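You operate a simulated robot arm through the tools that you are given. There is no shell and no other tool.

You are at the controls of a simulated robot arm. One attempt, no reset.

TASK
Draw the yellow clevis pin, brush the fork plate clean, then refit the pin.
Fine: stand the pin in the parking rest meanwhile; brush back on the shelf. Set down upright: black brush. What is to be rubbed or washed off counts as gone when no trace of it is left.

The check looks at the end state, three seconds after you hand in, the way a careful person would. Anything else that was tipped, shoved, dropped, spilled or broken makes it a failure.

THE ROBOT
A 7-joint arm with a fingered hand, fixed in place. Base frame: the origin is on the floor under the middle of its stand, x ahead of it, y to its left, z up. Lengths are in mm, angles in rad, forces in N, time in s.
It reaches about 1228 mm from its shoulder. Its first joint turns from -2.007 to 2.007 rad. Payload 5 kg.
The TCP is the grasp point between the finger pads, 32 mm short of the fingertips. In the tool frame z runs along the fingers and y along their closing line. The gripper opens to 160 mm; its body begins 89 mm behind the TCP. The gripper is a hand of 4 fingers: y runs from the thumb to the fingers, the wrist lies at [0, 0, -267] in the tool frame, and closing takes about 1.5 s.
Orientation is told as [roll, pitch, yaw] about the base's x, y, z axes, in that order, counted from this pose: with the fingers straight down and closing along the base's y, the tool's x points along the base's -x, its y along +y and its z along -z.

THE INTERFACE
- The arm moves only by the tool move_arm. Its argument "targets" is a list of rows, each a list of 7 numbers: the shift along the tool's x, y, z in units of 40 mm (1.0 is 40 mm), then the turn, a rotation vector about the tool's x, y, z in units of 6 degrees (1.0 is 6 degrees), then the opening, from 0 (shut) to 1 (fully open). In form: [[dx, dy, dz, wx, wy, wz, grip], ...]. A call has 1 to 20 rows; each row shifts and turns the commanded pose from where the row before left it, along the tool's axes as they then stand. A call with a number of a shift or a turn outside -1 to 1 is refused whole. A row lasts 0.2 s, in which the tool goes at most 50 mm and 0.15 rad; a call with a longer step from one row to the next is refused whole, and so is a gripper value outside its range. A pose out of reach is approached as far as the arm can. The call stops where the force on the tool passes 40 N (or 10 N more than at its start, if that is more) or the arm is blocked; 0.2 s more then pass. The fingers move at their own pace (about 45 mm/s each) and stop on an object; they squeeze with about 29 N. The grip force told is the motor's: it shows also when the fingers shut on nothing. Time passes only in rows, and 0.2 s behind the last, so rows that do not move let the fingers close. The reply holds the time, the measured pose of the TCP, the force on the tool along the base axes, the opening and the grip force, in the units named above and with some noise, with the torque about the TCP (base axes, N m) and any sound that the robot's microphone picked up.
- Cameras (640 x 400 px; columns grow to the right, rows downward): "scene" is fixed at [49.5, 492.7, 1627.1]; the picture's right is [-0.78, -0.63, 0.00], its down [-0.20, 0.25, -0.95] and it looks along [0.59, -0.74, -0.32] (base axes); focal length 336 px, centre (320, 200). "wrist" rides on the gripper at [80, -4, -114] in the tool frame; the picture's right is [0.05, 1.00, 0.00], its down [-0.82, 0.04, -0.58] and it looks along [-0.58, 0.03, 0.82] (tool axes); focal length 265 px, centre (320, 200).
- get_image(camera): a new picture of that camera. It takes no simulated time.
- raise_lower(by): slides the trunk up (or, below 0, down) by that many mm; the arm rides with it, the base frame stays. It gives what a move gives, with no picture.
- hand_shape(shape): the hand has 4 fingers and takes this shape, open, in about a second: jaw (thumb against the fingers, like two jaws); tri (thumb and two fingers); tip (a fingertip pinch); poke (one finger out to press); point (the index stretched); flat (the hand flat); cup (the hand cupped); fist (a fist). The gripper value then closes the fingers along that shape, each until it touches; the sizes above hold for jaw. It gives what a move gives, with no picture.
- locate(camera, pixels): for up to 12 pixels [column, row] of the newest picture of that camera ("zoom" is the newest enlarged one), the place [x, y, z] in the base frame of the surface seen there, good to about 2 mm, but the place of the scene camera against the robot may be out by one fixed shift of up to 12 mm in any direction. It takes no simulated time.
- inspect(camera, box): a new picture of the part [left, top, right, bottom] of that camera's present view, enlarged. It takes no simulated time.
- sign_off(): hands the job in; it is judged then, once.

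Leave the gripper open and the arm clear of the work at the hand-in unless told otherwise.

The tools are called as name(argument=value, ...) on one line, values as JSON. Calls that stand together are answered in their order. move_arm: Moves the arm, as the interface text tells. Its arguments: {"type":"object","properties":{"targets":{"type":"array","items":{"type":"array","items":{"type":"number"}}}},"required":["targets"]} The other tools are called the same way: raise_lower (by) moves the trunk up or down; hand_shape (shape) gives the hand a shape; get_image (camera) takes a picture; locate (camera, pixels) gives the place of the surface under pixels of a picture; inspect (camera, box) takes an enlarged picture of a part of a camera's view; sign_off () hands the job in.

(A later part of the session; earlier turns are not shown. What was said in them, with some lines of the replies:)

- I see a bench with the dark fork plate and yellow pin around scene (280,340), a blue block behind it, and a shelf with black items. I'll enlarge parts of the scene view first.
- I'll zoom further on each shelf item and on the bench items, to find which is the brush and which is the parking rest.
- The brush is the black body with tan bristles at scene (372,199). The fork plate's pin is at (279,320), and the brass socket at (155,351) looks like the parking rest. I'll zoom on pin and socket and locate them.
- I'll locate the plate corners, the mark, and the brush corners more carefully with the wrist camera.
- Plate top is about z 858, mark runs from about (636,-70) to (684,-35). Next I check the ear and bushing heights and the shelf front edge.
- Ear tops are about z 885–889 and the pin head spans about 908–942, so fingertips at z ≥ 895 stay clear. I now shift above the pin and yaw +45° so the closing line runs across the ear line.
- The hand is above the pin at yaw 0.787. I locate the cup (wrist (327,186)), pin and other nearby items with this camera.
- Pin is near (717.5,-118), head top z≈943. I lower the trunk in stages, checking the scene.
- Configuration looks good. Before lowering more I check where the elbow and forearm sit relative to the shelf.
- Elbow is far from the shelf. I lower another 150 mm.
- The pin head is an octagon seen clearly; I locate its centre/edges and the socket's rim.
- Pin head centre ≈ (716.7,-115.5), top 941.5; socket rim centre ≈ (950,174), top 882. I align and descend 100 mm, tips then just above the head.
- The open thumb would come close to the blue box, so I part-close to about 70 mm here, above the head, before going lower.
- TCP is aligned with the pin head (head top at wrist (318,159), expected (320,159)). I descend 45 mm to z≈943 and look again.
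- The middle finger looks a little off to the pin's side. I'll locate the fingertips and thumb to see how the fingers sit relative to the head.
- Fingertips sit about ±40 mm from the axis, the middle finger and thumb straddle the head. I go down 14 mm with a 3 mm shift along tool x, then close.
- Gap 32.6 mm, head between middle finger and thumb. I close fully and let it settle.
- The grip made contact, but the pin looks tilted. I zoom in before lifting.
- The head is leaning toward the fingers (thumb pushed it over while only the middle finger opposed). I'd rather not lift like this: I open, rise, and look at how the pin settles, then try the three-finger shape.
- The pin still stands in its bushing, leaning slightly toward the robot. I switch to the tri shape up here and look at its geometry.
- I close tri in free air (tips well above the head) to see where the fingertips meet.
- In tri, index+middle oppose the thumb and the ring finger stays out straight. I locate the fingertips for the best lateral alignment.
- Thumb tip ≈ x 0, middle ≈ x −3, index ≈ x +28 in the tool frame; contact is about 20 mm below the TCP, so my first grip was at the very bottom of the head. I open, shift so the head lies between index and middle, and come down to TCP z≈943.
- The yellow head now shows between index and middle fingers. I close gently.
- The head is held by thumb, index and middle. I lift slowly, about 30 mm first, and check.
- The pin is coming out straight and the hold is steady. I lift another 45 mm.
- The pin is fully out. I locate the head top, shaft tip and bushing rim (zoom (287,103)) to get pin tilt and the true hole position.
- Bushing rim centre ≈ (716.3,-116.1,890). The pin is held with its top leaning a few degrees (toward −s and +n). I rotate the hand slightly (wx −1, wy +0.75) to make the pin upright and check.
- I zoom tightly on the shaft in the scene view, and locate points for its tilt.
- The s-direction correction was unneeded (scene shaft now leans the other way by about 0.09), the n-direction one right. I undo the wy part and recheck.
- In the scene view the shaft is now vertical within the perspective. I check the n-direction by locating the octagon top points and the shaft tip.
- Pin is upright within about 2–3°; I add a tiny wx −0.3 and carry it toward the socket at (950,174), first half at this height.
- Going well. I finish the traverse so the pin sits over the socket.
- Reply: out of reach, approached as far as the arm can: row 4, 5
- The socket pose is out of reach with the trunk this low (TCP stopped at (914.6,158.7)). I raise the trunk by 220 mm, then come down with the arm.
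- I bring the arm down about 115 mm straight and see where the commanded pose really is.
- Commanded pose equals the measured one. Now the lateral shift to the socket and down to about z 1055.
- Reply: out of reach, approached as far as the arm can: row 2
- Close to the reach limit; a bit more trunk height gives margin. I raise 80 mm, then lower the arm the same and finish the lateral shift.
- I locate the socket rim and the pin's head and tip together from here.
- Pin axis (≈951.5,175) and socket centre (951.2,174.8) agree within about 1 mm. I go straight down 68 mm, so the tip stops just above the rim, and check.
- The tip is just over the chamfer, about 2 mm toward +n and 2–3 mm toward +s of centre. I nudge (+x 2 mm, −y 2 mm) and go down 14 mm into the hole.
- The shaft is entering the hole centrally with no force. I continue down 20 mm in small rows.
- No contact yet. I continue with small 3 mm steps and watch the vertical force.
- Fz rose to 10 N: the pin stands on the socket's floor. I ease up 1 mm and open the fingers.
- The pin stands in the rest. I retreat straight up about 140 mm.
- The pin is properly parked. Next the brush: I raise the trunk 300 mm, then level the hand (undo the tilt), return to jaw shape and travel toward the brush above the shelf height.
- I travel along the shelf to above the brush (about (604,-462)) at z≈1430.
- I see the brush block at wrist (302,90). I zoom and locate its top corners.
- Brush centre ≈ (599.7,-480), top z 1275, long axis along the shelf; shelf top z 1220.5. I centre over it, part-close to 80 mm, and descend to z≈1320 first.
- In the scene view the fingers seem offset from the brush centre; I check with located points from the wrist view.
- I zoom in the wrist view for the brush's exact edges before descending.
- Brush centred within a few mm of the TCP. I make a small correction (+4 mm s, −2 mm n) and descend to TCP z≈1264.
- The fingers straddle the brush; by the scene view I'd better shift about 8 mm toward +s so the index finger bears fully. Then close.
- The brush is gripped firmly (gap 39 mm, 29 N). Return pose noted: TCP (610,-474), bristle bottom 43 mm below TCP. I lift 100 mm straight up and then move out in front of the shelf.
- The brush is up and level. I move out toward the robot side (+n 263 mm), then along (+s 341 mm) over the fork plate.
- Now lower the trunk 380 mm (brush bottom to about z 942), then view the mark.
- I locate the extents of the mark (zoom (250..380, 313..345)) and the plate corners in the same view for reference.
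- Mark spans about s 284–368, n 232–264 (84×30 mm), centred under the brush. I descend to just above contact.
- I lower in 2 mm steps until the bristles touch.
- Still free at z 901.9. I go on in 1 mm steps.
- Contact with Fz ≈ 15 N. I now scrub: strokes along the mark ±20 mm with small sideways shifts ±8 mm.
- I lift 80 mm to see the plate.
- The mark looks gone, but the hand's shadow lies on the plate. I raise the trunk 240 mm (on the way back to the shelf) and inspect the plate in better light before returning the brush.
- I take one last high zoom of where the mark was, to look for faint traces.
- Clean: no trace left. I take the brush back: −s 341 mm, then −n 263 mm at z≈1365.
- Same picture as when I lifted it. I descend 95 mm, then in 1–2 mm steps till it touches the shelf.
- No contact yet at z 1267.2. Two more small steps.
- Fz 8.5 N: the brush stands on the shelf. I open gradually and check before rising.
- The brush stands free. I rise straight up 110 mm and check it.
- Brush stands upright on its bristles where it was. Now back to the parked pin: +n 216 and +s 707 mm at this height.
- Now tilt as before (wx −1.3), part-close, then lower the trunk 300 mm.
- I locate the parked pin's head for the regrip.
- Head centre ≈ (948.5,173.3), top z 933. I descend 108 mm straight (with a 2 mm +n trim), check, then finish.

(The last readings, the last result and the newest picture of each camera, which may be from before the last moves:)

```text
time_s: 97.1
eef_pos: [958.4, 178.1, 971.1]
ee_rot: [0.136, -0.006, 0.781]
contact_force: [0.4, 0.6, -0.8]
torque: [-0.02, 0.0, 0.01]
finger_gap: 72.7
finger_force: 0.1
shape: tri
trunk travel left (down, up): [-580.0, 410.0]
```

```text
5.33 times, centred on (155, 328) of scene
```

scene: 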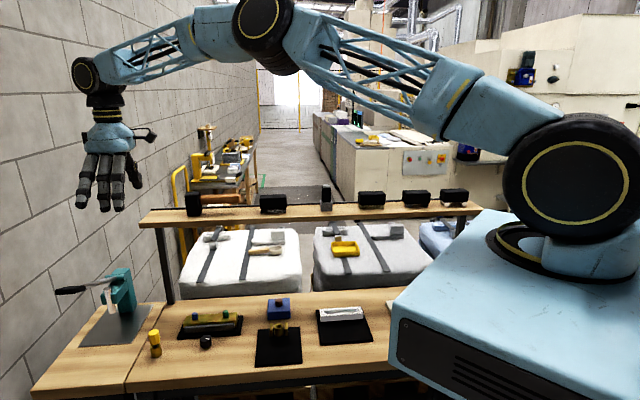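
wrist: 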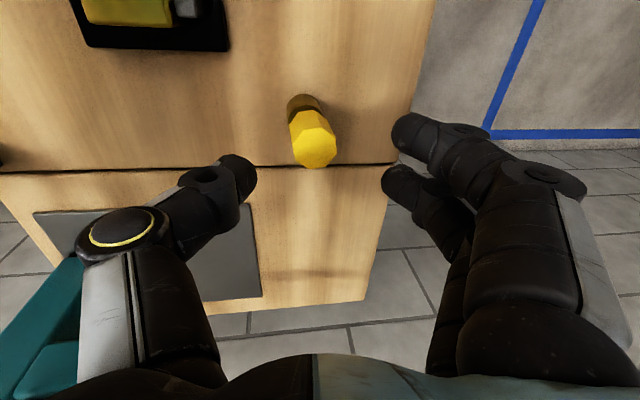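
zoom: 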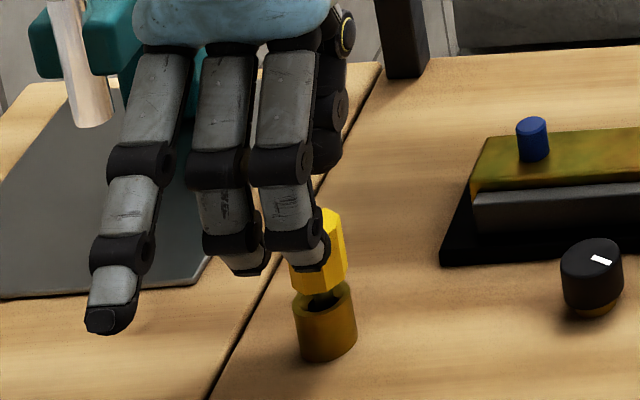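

Allowing for perspective the head lies between index and middle. I go down the last 38 mm and close.

move_arm(targets=[[0, -0.065, 0.475, 0, 0, 0, 0.45], [0, -0.065, 0.465, 0, 0, 0, 0.45], [0, 0, 0, 0, 0, 0, 0.45]])

get_image(camera="wrist")

```text
time_s: 97.9
eef_pos: [957.6, 177.3, 931.6]
ee_rot: [0.135, -0.005, 0.78]
contact_force: [-0.2, -0.3, 0.4]
torque: [0.02, 0.01, -0.01]
finger_gap: 72.7
finger_force: 0.1
shape: tri
trunk travel left (down, up): [-580.0, 410.0]
```

```text
taken
```

wrist: 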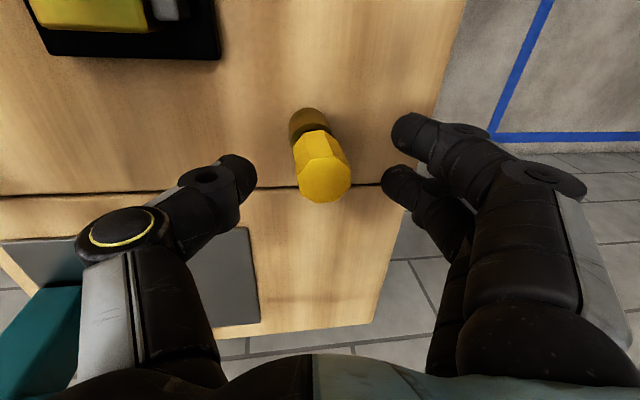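

The head is centred between thumb and fingers. I close.

move_arm(targets=[[0, 0, 0, 0, 0, 0, 0.3], [0, 0, 0, 0, 0, 0, 0.2], [0, 0, 0, 0, 0, 0, 0.1], [0, 0, 0, 0, 0, 0, 0], [0, 0, 0, 0, 0, 0, 0], [0, 0, 0, 0, 0, 0, 0], [0, 0, 0, 0, 0, 0, 0]])

inspect(camera="wrist", box=[240, 60, 400, 240])

inspect(camera="scene", box=[125, 300, 185, 370])

```text
time_s: 99.5
eef_pos: [958.0, 177.6, 932.2]
ee_rot: [0.136, -0.004, 0.781]
contact_force: [-0.4, 0.8, -1.8]
torque: [-0.03, -0.06, -0.06]
finger_gap: 12.4
finger_force: 28.9
shape: tri
trunk travel left (down, up): [-580.0, 410.0]
```

```text
2.22 times, centred on (320, 150) of wrist
```

zoom: 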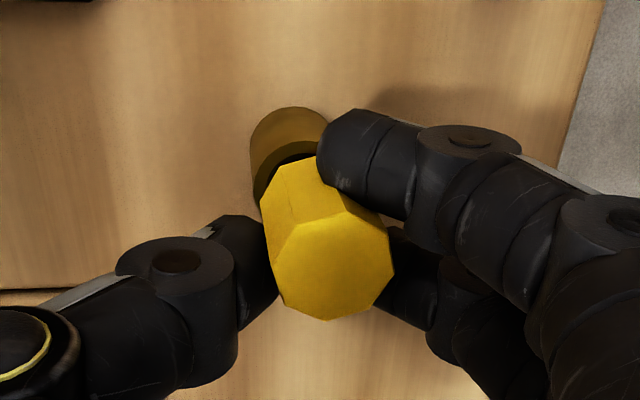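

```text
5.71 times, centred on (155, 335) of scene
```

zoom: 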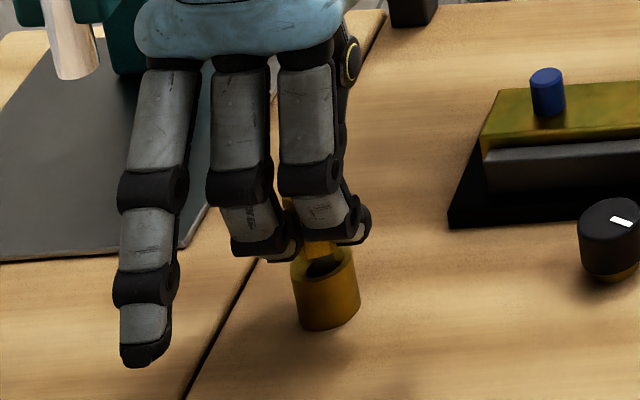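

Gripped. I lift it straight up, slowly at first, 100 mm in total.

move_arm(targets=[[0, 0.02, -0.148, 0, 0, 0, 0], [0, 0.034, -0.248, 0, 0, 0, 0], [0, 0.051, -0.37, 0, 0, 0, 0], [0, 0.051, -0.37, 0, 0, 0, 0], [0, 0.068, -0.495, 0, 0, 0, 0], [0, 0.068, -0.495, 0, 0, 0, 0], [0, 0.051, -0.37, 0, 0, 0, 0], [0, 0, 0, 0, 0, 0, 0]])

inspect(camera="wrist", box=[240, 60, 400, 240])

inspect(camera="scene", box=[125, 290, 185, 365])

```text
time_s: 101.3
eef_pos: [958.1, 177.5, 1033.4]
ee_rot: [0.136, -0.004, 0.78]
contact_force: [-0.1, -0.2, -0.6]
torque: [0.0, -0.02, 0.0]
finger_gap: 12.4
finger_force: 29.3
shape: tri
trunk travel left (down, up): [-580.0, 410.0]
```

```text
2.22 times, centred on (320, 150) of wrist
```

zoom: 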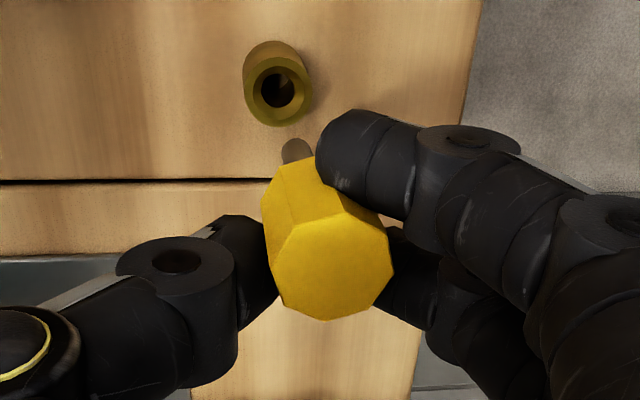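

```text
5.33 times, centred on (155, 328) of scene
```

zoom: 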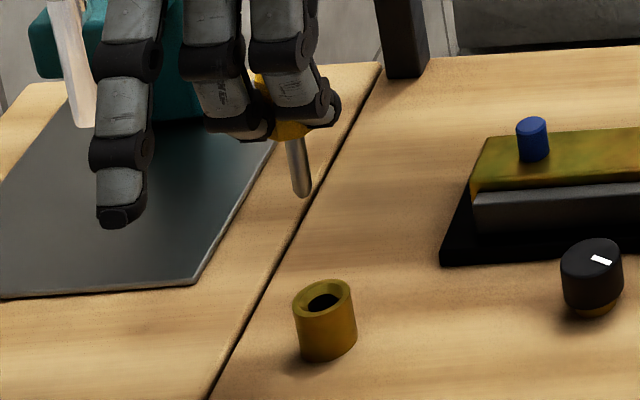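

The pin is out, the rest didn't move. I measure the pin's attitude: head top points and shaft tip.

inspect(camera="scene", box=[138, 300, 168, 335])

inspect(camera="wrist", box=[285, 110, 365, 210])

```text
11.43 times, centred on (153, 318) of scene
```

zoom: 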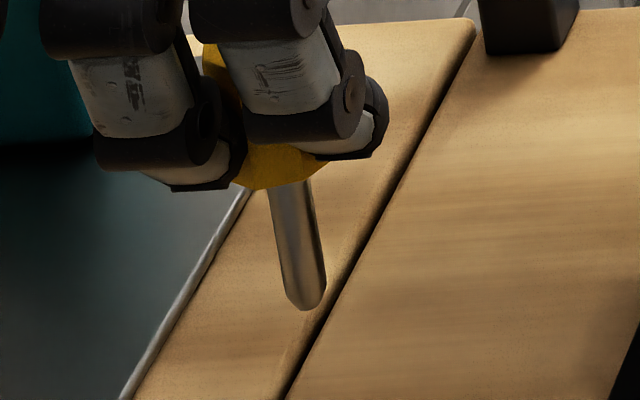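

```text
4.00 times, centred on (325, 160) of wrist
```

zoom: 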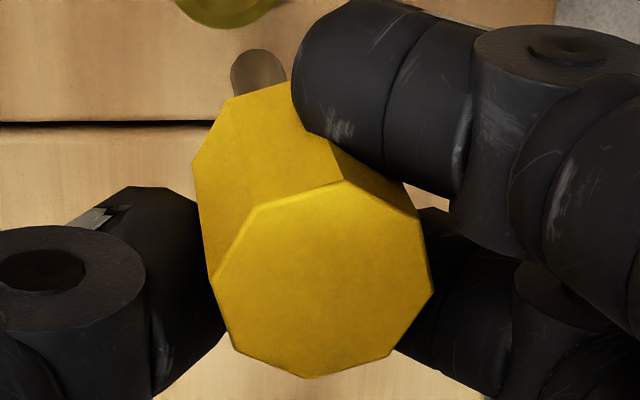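

locate(camera="zoom", pixels=[[225, 280], [420, 280], [322, 195], [322, 365], [322, 280], [260, 70], [250, 75], [265, 80], [255, 60], [240, 300], [400, 220], [280, 220]])

```text
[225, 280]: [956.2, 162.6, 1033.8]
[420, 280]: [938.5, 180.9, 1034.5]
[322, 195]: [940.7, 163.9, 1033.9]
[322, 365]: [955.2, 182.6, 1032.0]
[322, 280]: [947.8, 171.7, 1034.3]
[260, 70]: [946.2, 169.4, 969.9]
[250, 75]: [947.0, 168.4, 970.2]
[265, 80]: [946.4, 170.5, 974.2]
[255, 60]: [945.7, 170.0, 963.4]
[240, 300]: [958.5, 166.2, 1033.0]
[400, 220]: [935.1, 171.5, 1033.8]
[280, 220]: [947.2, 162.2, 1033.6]
```

Pin upright within about 2°, tip near (950,173). I carry it back toward the fork: x +370 mm, y −40 mm at this height.

move_arm(targets=[[0.925, -0.0995, -0.0137, 0, 0, 0, 0], [0.925, -0.0995, -0.0137, 0, 0, 0, 0], [0.925, -0.0995, -0.0137, 0, 0, 0, 0], [0.925, -0.0995, -0.0137, 0, 0, 0, 0], [0.925, -0.0995, -0.0137, 0, 0, 0, 0], [0.925, -0.0995, -0.0137, 0, 0, 0, 0], [0.925, -0.0995, -0.0137, 0, 0, 0, 0], [0.925, -0.0995, -0.0137, 0, 0, 0, 0], [0.925, -0.0995, -0.0137, 0, 0, 0, 0], [0.925, -0.0995, -0.0137, 0, 0, 0, 0], [0, 0, 0, 0, 0, 0, 0]])

get_image(camera="wrist")

inspect(camera="wrist", box=[260, 50, 380, 220])

inspect(camera="scene", box=[245, 270, 315, 350])

get_image(camera="scene")

```text
time_s: 103.7
eef_pos: [723.6, -111.0, 1031.9]
ee_rot: [0.137, -0.006, 0.781]
contact_force: [0.3, -0.7, -0.8]
torque: [0.0, 0.03, 0.03]
finger_gap: 11.9
finger_force: 28.6
shape: tri
trunk travel left (down, up): [-580.0, 410.0]
```

```text
taken
```

wrist: 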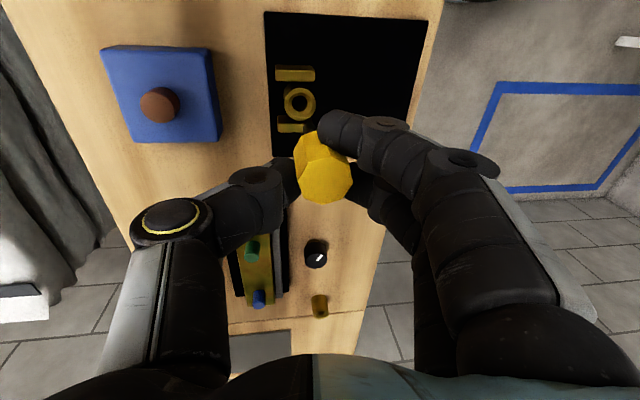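

```text
2.35 times, centred on (320, 135) of wrist
```

zoom: 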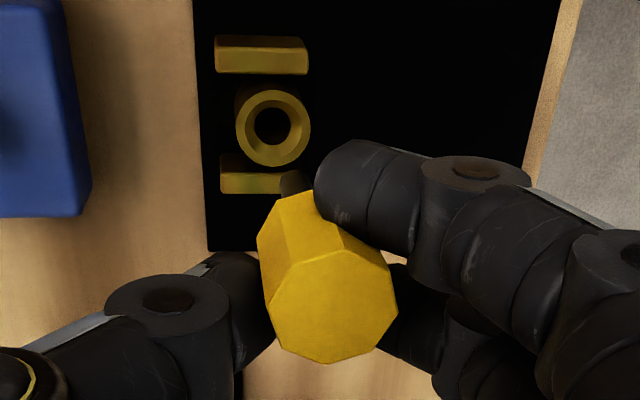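

```text
5.00 times, centred on (280, 310) of scene
```

zoom: 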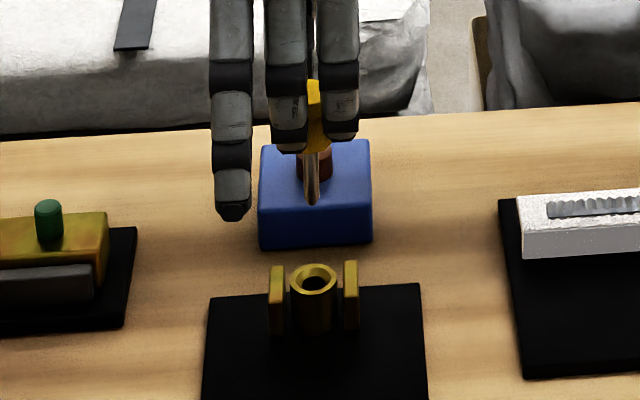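

```text
taken
```

scene: 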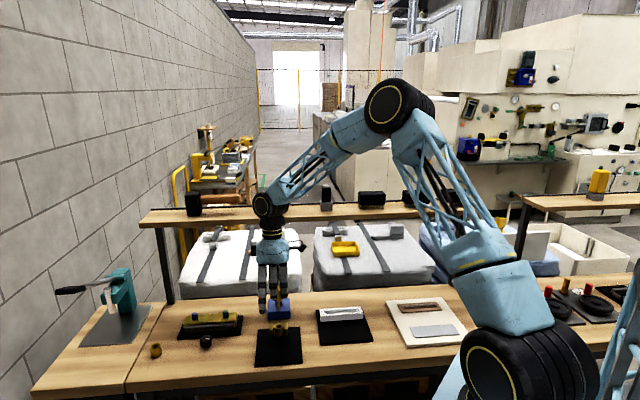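

I locate the bushing rim, pin head and tip together in this wrist view.

locate(camera="wrist", pixels=[[286.8, 104.2], [313, 103.7], [299.6, 91], [300.4, 117.6], [299, 179.7], [348.5, 179.7], [323.4, 160.5], [323.4, 200], [308.5, 127.3], [307.5, 126], [310, 128], [309, 130]])

inspect(camera="scene", box=[262, 285, 302, 335])

```text
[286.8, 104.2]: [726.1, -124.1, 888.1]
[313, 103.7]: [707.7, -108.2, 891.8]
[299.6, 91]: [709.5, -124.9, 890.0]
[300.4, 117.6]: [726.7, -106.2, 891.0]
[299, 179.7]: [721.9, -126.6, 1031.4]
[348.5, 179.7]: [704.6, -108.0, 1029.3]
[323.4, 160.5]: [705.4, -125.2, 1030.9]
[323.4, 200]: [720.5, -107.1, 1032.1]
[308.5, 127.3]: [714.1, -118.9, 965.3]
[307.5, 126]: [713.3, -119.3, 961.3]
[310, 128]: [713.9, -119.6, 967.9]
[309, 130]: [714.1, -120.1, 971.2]
```

```text
8.00 times, centred on (282, 310) of scene
```

zoom: 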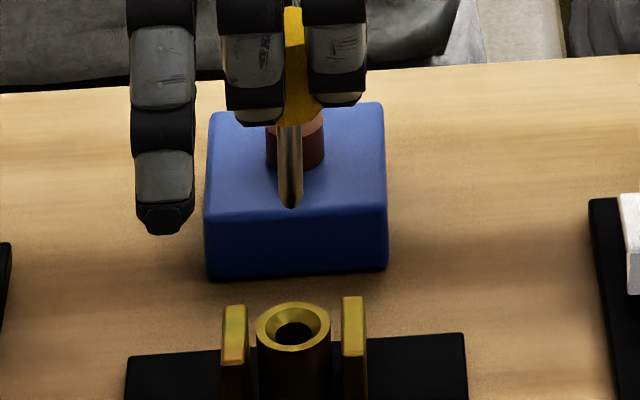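

Pin tip and bushing centre agree within 1–2 mm, pin within about 3° of vertical. I go straight down 47 mm, so the tip is just above the rim, and check.

move_arm(targets=[[0, -0.1, 0.56, 0, 0, 0, 0], [0, -0.077, 0.56, 0, 0, 0, 0], [0, 0, 0, 0, 0, 0, 0], [0, 0, 0, 0, 0, 0, 0]])

inspect(camera="wrist", box=[260, 70, 380, 220])

inspect(camera="scene", box=[262, 295, 302, 345])

```text
time_s: 104.7
eef_pos: [724.6, -112.8, 985.6]
ee_rot: [0.136, -0.005, 0.781]
contact_force: [0.2, -0.4, -1.1]
torque: [-0.02, -0.01, 0.02]
finger_gap: 12.1
finger_force: 29.0
shape: tri
trunk travel left (down, up): [-580.0, 410.0]
```

```text
2.67 times, centred on (320, 145) of wrist
```

zoom: 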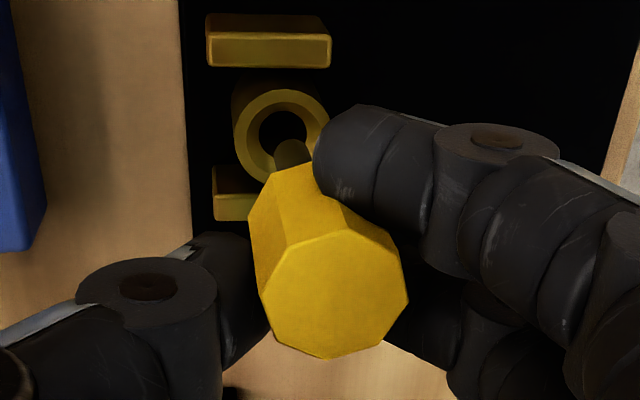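

```text
8.00 times, centred on (282, 320) of scene
```

zoom: 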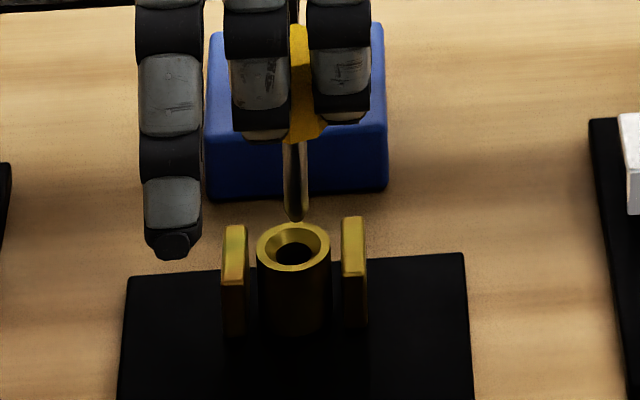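

The tip is centred over the chamfered hole in both views. I go down 14 mm.

move_arm(targets=[[0, -0.044, 0.173, 0, 0, 0, 0], [0, -0.024, 0.173, 0, 0, 0, 0], [0, 0, 0, 0, 0, 0, 0]])

inspect(camera="wrist", box=[260, 70, 380, 220])

inspect(camera="scene", box=[262, 295, 302, 345])

```text
time_s: 105.5
eef_pos: [725.7, -113.3, 972.5]
ee_rot: [0.137, -0.005, 0.779]
contact_force: [-0.5, -0.7, -0.5]
torque: [0.0, -0.03, 0.0]
finger_gap: 12.4
finger_force: 28.6
shape: tri
trunk travel left (down, up): [-580.0, 410.0]
```

```text
2.67 times, centred on (320, 145) of wrist
```

zoom: 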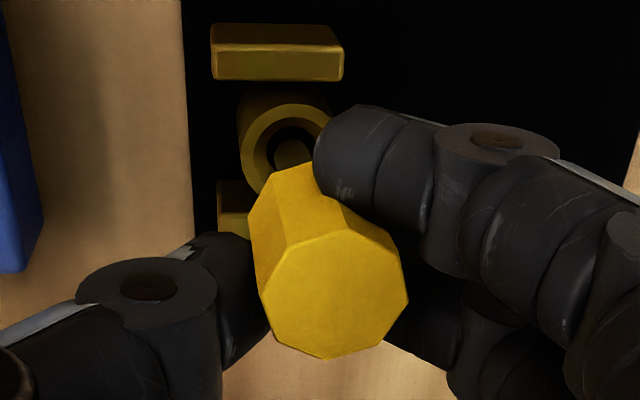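

```text
8.00 times, centred on (282, 320) of scene
```

zoom: 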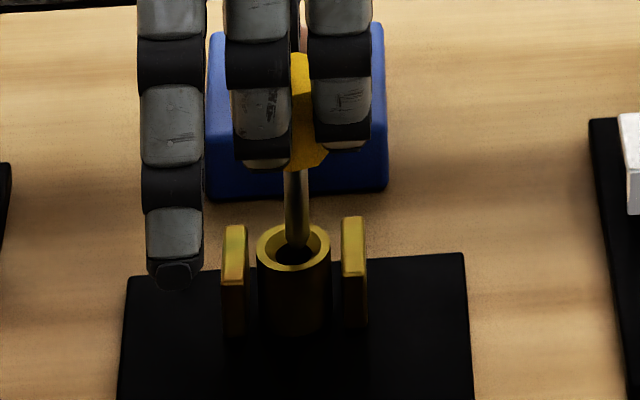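

The tip is inside the rim, no force. I continue down 16 mm in 4–5 mm rows.

move_arm(targets=[[0, -0.014, 0.1, 0, 0, 0, 0], [0, -0.014, 0.1, 0, 0, 0, 0], [0, -0.014, 0.1, 0, 0, 0, 0], [0, -0.014, 0.1, 0, 0, 0, 0], [0, 0, 0, 0, 0, 0, 0]])

inspect(camera="scene", box=[262, 295, 302, 345])

inspect(camera="wrist", box=[260, 70, 380, 220])

```text
time_s: 106.7
eef_pos: [725.2, -112.7, 954.8]
ee_rot: [0.135, -0.005, 0.782]
contact_force: [-0.3, -0.3, -0.5]
torque: [0.0, 0.0, -0.01]
finger_gap: 12.3
finger_force: 28.9
shape: tri
trunk travel left (down, up): [-580.0, 410.0]
```

```text
8.00 times, centred on (282, 320) of scene
```

zoom: 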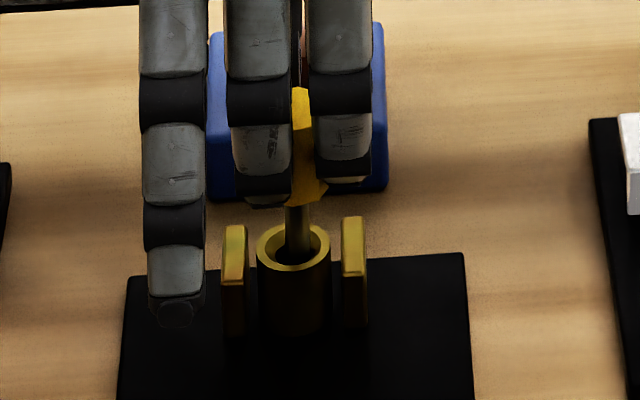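

```text
2.67 times, centred on (320, 145) of wrist
```

zoom: 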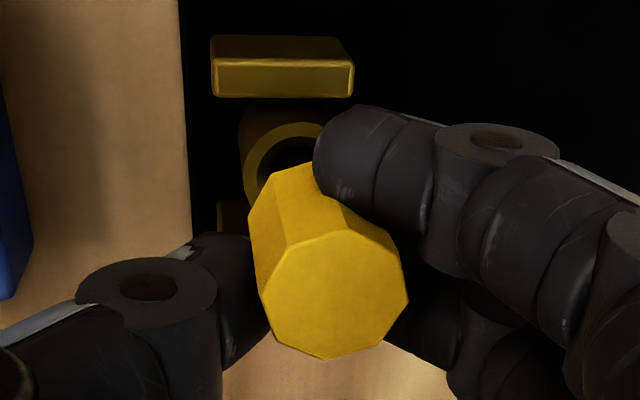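

Free running. I go on in 2–3 mm rows toward the seat.

move_arm(targets=[[0, -0.009, 0.065, 0, 0, 0, 0], [0, -0.009, 0.065, 0, 0, 0, 0], [0, -0.009, 0.065, 0, 0, 0, 0], [0, -0.009, 0.065, 0, 0, 0, 0], [0, 0, 0, 0, 0, 0, 0]])

```text
time_s: 107.9
eef_pos: [726.6, -113.4, 944.7]
ee_rot: [0.136, -0.006, 0.78]
contact_force: [0.3, 0.7, 0.3]
torque: [0.02, -0.02, -0.02]
finger_gap: 12.2
finger_force: 29.2
shape: tri
trunk travel left (down, up): [-580.0, 410.0]
```

move_arm(targets=[[0, -0.006, 0.04, 0, 0, 0, 0], [0, -0.006, 0.04, 0, 0, 0, 0], [0, 0, 0, 0, 0, 0, 0]])

inspect(camera="scene", box=[262, 295, 302, 345])

```text
time_s: 108.7
eef_pos: [726.0, -113.4, 941.2]
ee_rot: [0.134, -0.006, 0.781]
contact_force: [0.0, -0.4, 0.9]
torque: [-0.01, 0.05, -0.03]
finger_gap: 12.1
finger_force: 29.0
shape: tri
trunk travel left (down, up): [-580.0, 410.0]
```

```text
8.00 times, centred on (282, 320) of scene
```

zoom: 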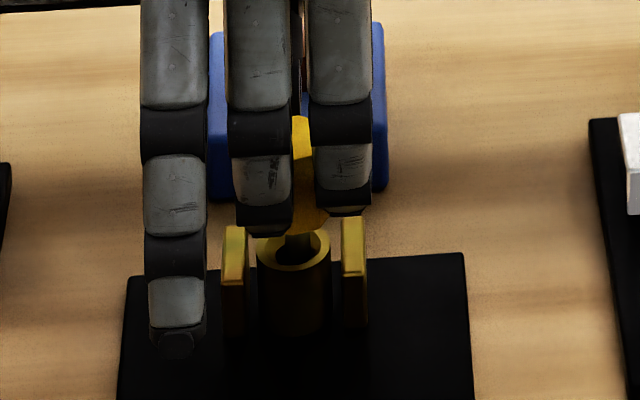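

Nearly at the original height; 1 mm steps until it seats.

move_arm(targets=[[0, -0.004, 0.03, 0, 0, 0, 0], [0, -0.004, 0.03, 0, 0, 0, 0], [0, 0, 0, 0, 0, 0, 0]])

```text
time_s: 109.5
eef_pos: [725.3, -112.9, 940.3]
ee_rot: [0.137, -0.006, 0.78]
contact_force: [0.3, -0.1, 4.9]
torque: [-0.03, 0.09, -0.02]
finger_gap: 12.0
finger_force: 29.2
shape: tri
trunk travel left (down, up): [-580.0, 410.0]
```

Fz 4.9 N at z 940: the pin is seated. I press 0.8 mm more to confirm, ease, then open gradually.

move_arm(targets=[[0, -0.002, 0.02, 0, 0, 0, 0], [0, 0, 0, 0, 0, 0, 0]])

move_arm(targets=[[0, 0.003, -0.025, 0, 0, 0, 0], [0, 0, 0, 0, 0, 0, 0.12], [0, 0, 0, 0, 0, 0, 0.22], [0, 0, 0, 0, 0, 0, 0.35], [0, 0, 0, 0, 0, 0, 0.45], [0, 0, 0, 0, 0, 0, 0.45], [0, 0, 0, 0, 0, 0, 0.45]])

get_image(camera="wrist")

inspect(camera="scene", box=[255, 290, 305, 345])

```text
time_s: 110.1
eef_pos: [725.4, -112.3, 938.6]
ee_rot: [0.133, -0.005, 0.78]
contact_force: [1.1, 0.7, 10.0]
torque: [-0.05, 0.09, -0.02]
finger_gap: 12.4
finger_force: 29.2
shape: tri
trunk travel left (down, up): [-580.0, 410.0]
```

```text
time_s: 111.7
eef_pos: [725.5, -113.7, 939.5]
ee_rot: [0.137, -0.006, 0.78]
contact_force: [0.0, -1.0, -0.2]
torque: [-0.02, -0.06, -0.02]
finger_gap: 71.0
finger_force: 0.1
shape: tri
trunk travel left (down, up): [-580.0, 410.0]
```

```text
taken
```

wrist: 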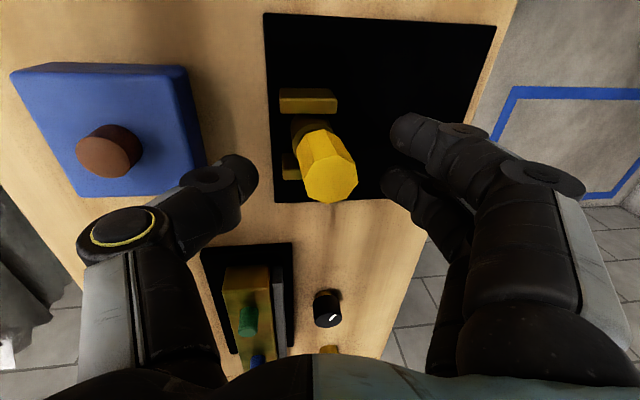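

```text
7.27 times, centred on (280, 318) of scene
```

zoom: 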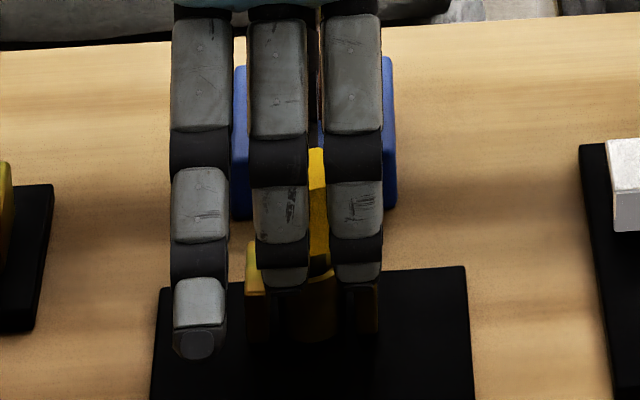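

The pin stands in the bushing on its own. I retreat straight up 140 mm.

move_arm(targets=[[0, 0.034, -0.248, 0, 0, 0, 0.45], [0, 0.085, -0.62, 0, 0, 0, 0.45], [0, 0.119, -0.866, 0, 0, 0, 0.45], [0, 0.119, -0.866, 0, 0, 0, 0.45], [0, 0.119, -0.866, 0, 0, 0, 0.45], [0, 0, 0, 0, 0, 0, 0.45]])

get_image(camera="wrist")

inspect(camera="scene", box=[255, 305, 305, 370])

get_image(camera="scene")

```text
time_s: 113.1
eef_pos: [724.2, -114.5, 1079.4]
ee_rot: [0.136, -0.005, 0.781]
contact_force: [-0.2, 0.4, 0.3]
torque: [-0.01, 0.04, -0.01]
finger_gap: 71.6
finger_force: 0.1
shape: tri
trunk travel left (down, up): [-580.0, 410.0]
```

```text
taken
```

wrist: 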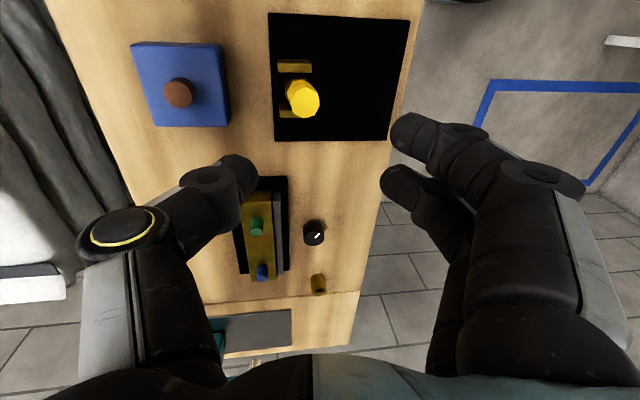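

```text
6.15 times, centred on (280, 338) of scene
```

zoom: 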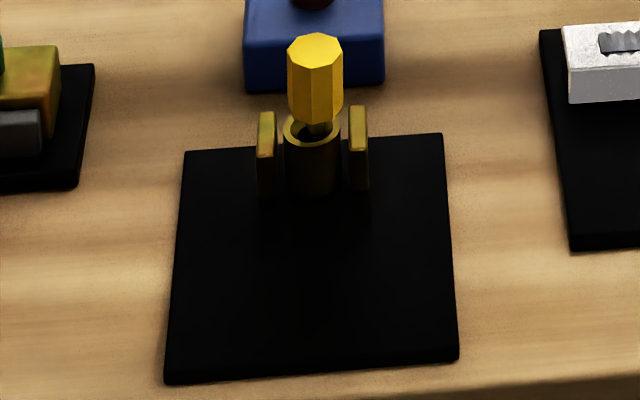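

```text
taken
```

scene: 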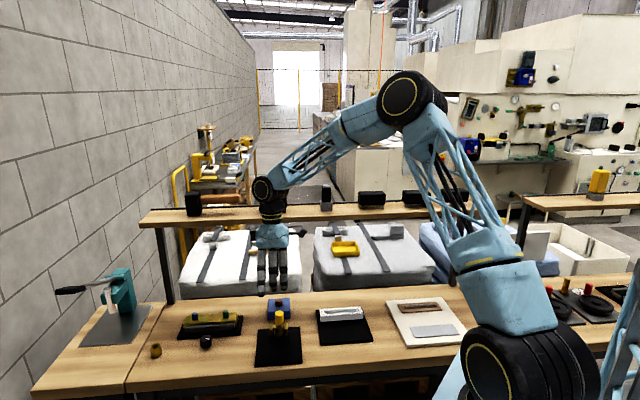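

Pin refitted and plate clean. I measure the pin head versus its original place (716.7,-115.5,941.5).

inspect(camera="wrist", box=[265, 50, 345, 130])

locate(camera="zoom", pixels=[[250, 190], [350, 190], [300, 140], [300, 245], [300, 190], [285, 150], [320, 240], [270, 210], [335, 160]])

```text
5.00 times, centred on (305, 90) of wrist
```

zoom: 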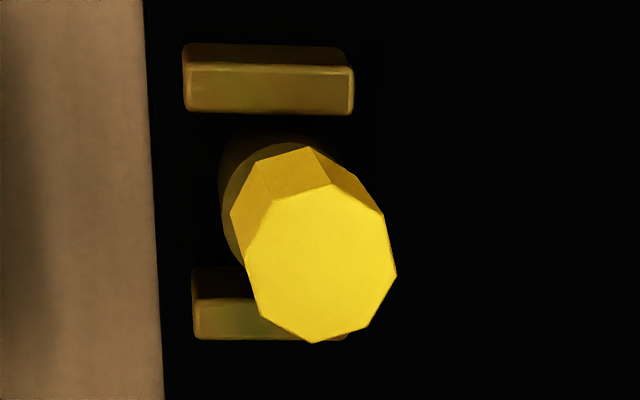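

```text
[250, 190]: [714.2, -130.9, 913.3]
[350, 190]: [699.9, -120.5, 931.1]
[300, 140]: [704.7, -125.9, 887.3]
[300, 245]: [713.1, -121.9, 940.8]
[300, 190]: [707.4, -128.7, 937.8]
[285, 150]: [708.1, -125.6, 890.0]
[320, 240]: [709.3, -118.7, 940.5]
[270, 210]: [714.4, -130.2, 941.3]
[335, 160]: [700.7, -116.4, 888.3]
```

locate(camera="zoom", pixels=[[320, 264], [258, 264], [385, 264], [325, 195], [315, 332], [290, 215], [350, 315]])

inspect(camera="scene", box=[265, 305, 295, 340])

```text
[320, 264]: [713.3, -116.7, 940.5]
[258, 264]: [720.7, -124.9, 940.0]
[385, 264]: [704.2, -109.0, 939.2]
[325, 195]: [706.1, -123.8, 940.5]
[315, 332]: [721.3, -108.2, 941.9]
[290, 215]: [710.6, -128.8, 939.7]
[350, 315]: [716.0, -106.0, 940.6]
```

```text
11.43 times, centred on (280, 322) of scene
```

zoom: 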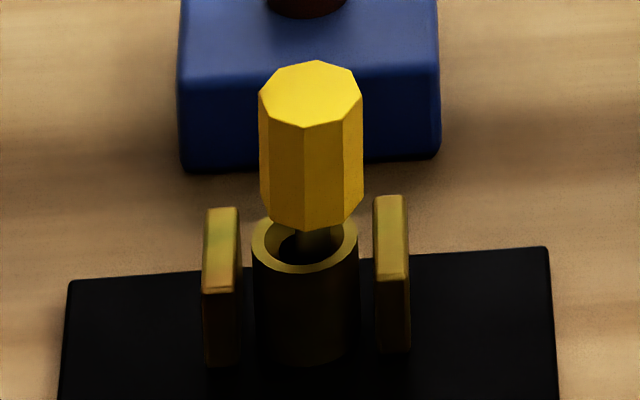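

Head centre (713,-116.5), top 940.5 — same depth as at the start, leaning only about 2.5° in its slack. Now I withdraw: trunk up, hand level and fully open.

raise_lower(by=300)

move_arm(targets=[[0, 0, 0, 0.65, 0, 0, 0.6], [0, 0, 0, 0.65, 0, 0, 0.8], [0, 0.4, -0.5, 0, 0, 0, 1], [0, 0.8, 0, 0, 0, 0, 1], [0, 0.8, 0, 0, 0, 0, 1], [0, 0, 0, 0, 0, 0, 1], [0, 0, 0, 0, 0, 0, 1], [0, 0, 0, 0, 0, 0, 1]])

get_image(camera="scene")

inspect(camera="scene", box=[40, 260, 480, 400])

inspect(camera="scene", box=[130, 170, 490, 230])

inspect(camera="scene", box=[255, 305, 305, 370])

```text
time_s: 116.1
eef_pos: [723.9, -113.9, 1378.6]
ee_rot: [0.135, -0.004, 0.779]
contact_force: [-0.6, 0.6, -0.4]
torque: [0.0, 0.0, 0.0]
finger_gap: 71.2
finger_force: 0.0
shape: tri
trunk travel left (down, up): [-880.0, 110.0]
```

```text
time_s: 117.9
eef_pos: [668.5, -57.2, 1397.8]
ee_rot: [0.001, -0.006, 0.78]
contact_force: [-0.9, -0.7, -1.1]
torque: [0.0, -0.02, -0.01]
finger_gap: 159.8
finger_force: 0.1
shape: tri
trunk travel left (down, up): [-880.0, 110.0]
```

```text
taken
```

scene: 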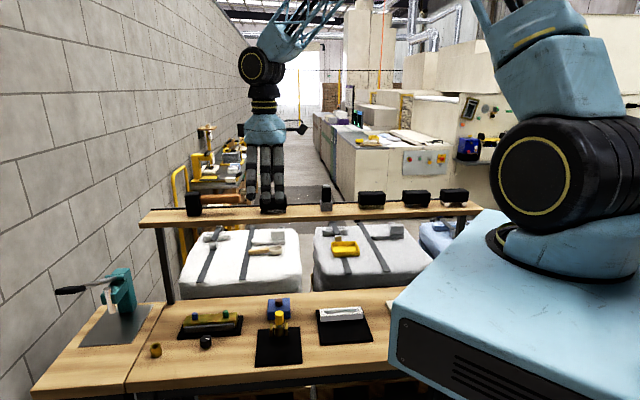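

```text
1.45 times, centred on (260, 330) of scene
```

zoom: 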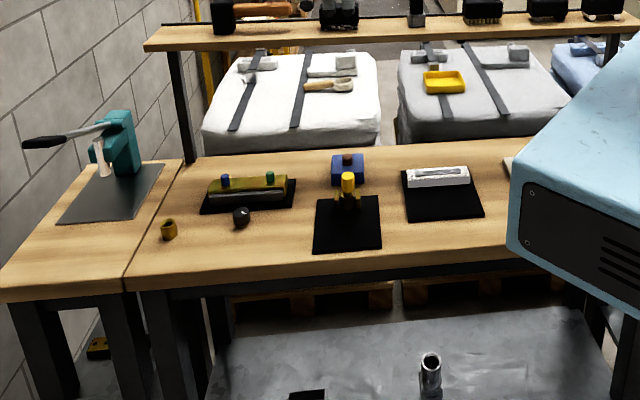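

```text
1.78 times, centred on (310, 200) of scene
```

zoom: 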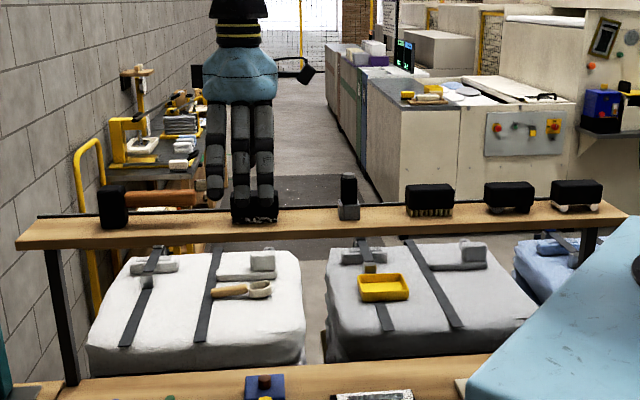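

```text
6.15 times, centred on (280, 338) of scene
```

zoom: 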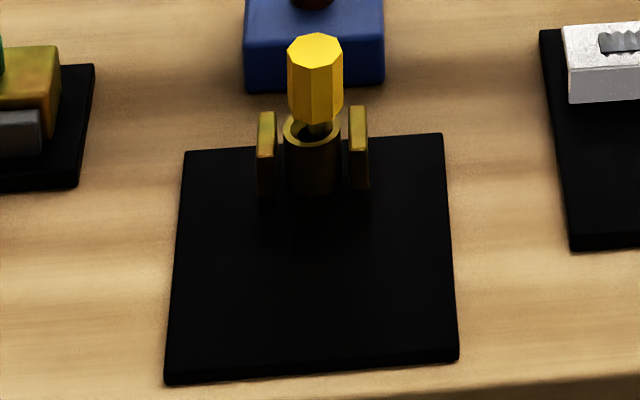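

End state checked: pin seated in the fork bushing at its original depth, plate without any trace of the mark, brush upright on the shelf, the rest and other items undisturbed, gripper open and clear. I hand in.

sign_off()

```text
The job is handed in.
```

The job is handed in. I don't have the check's verdict yet.

- **Pin:** The yellow clevis pin is back in the fork bushing at its original depth. The head top measures z 940.5, against 941.5 at the start. It leans about 2.5° in the bushing's slack, where before it stood straight. It stood in the brass parking rest while I brushed, and the rest did not move.
- **Fork plate:** I scrubbed the mark once. Close-up views from both cameras show no trace of it left.
- **Brush:** The black brush stands upright on its bristles, in its old place on the shelf.
- **Everything else:** Nothing else looks tipped or shoved in the final pictures. The gripper is open and the arm is above and clear of the bench.

My first grip on the pin tilted it inside the bushing. I let go, regripped it with the three-finger hand shape, and drew it from there.
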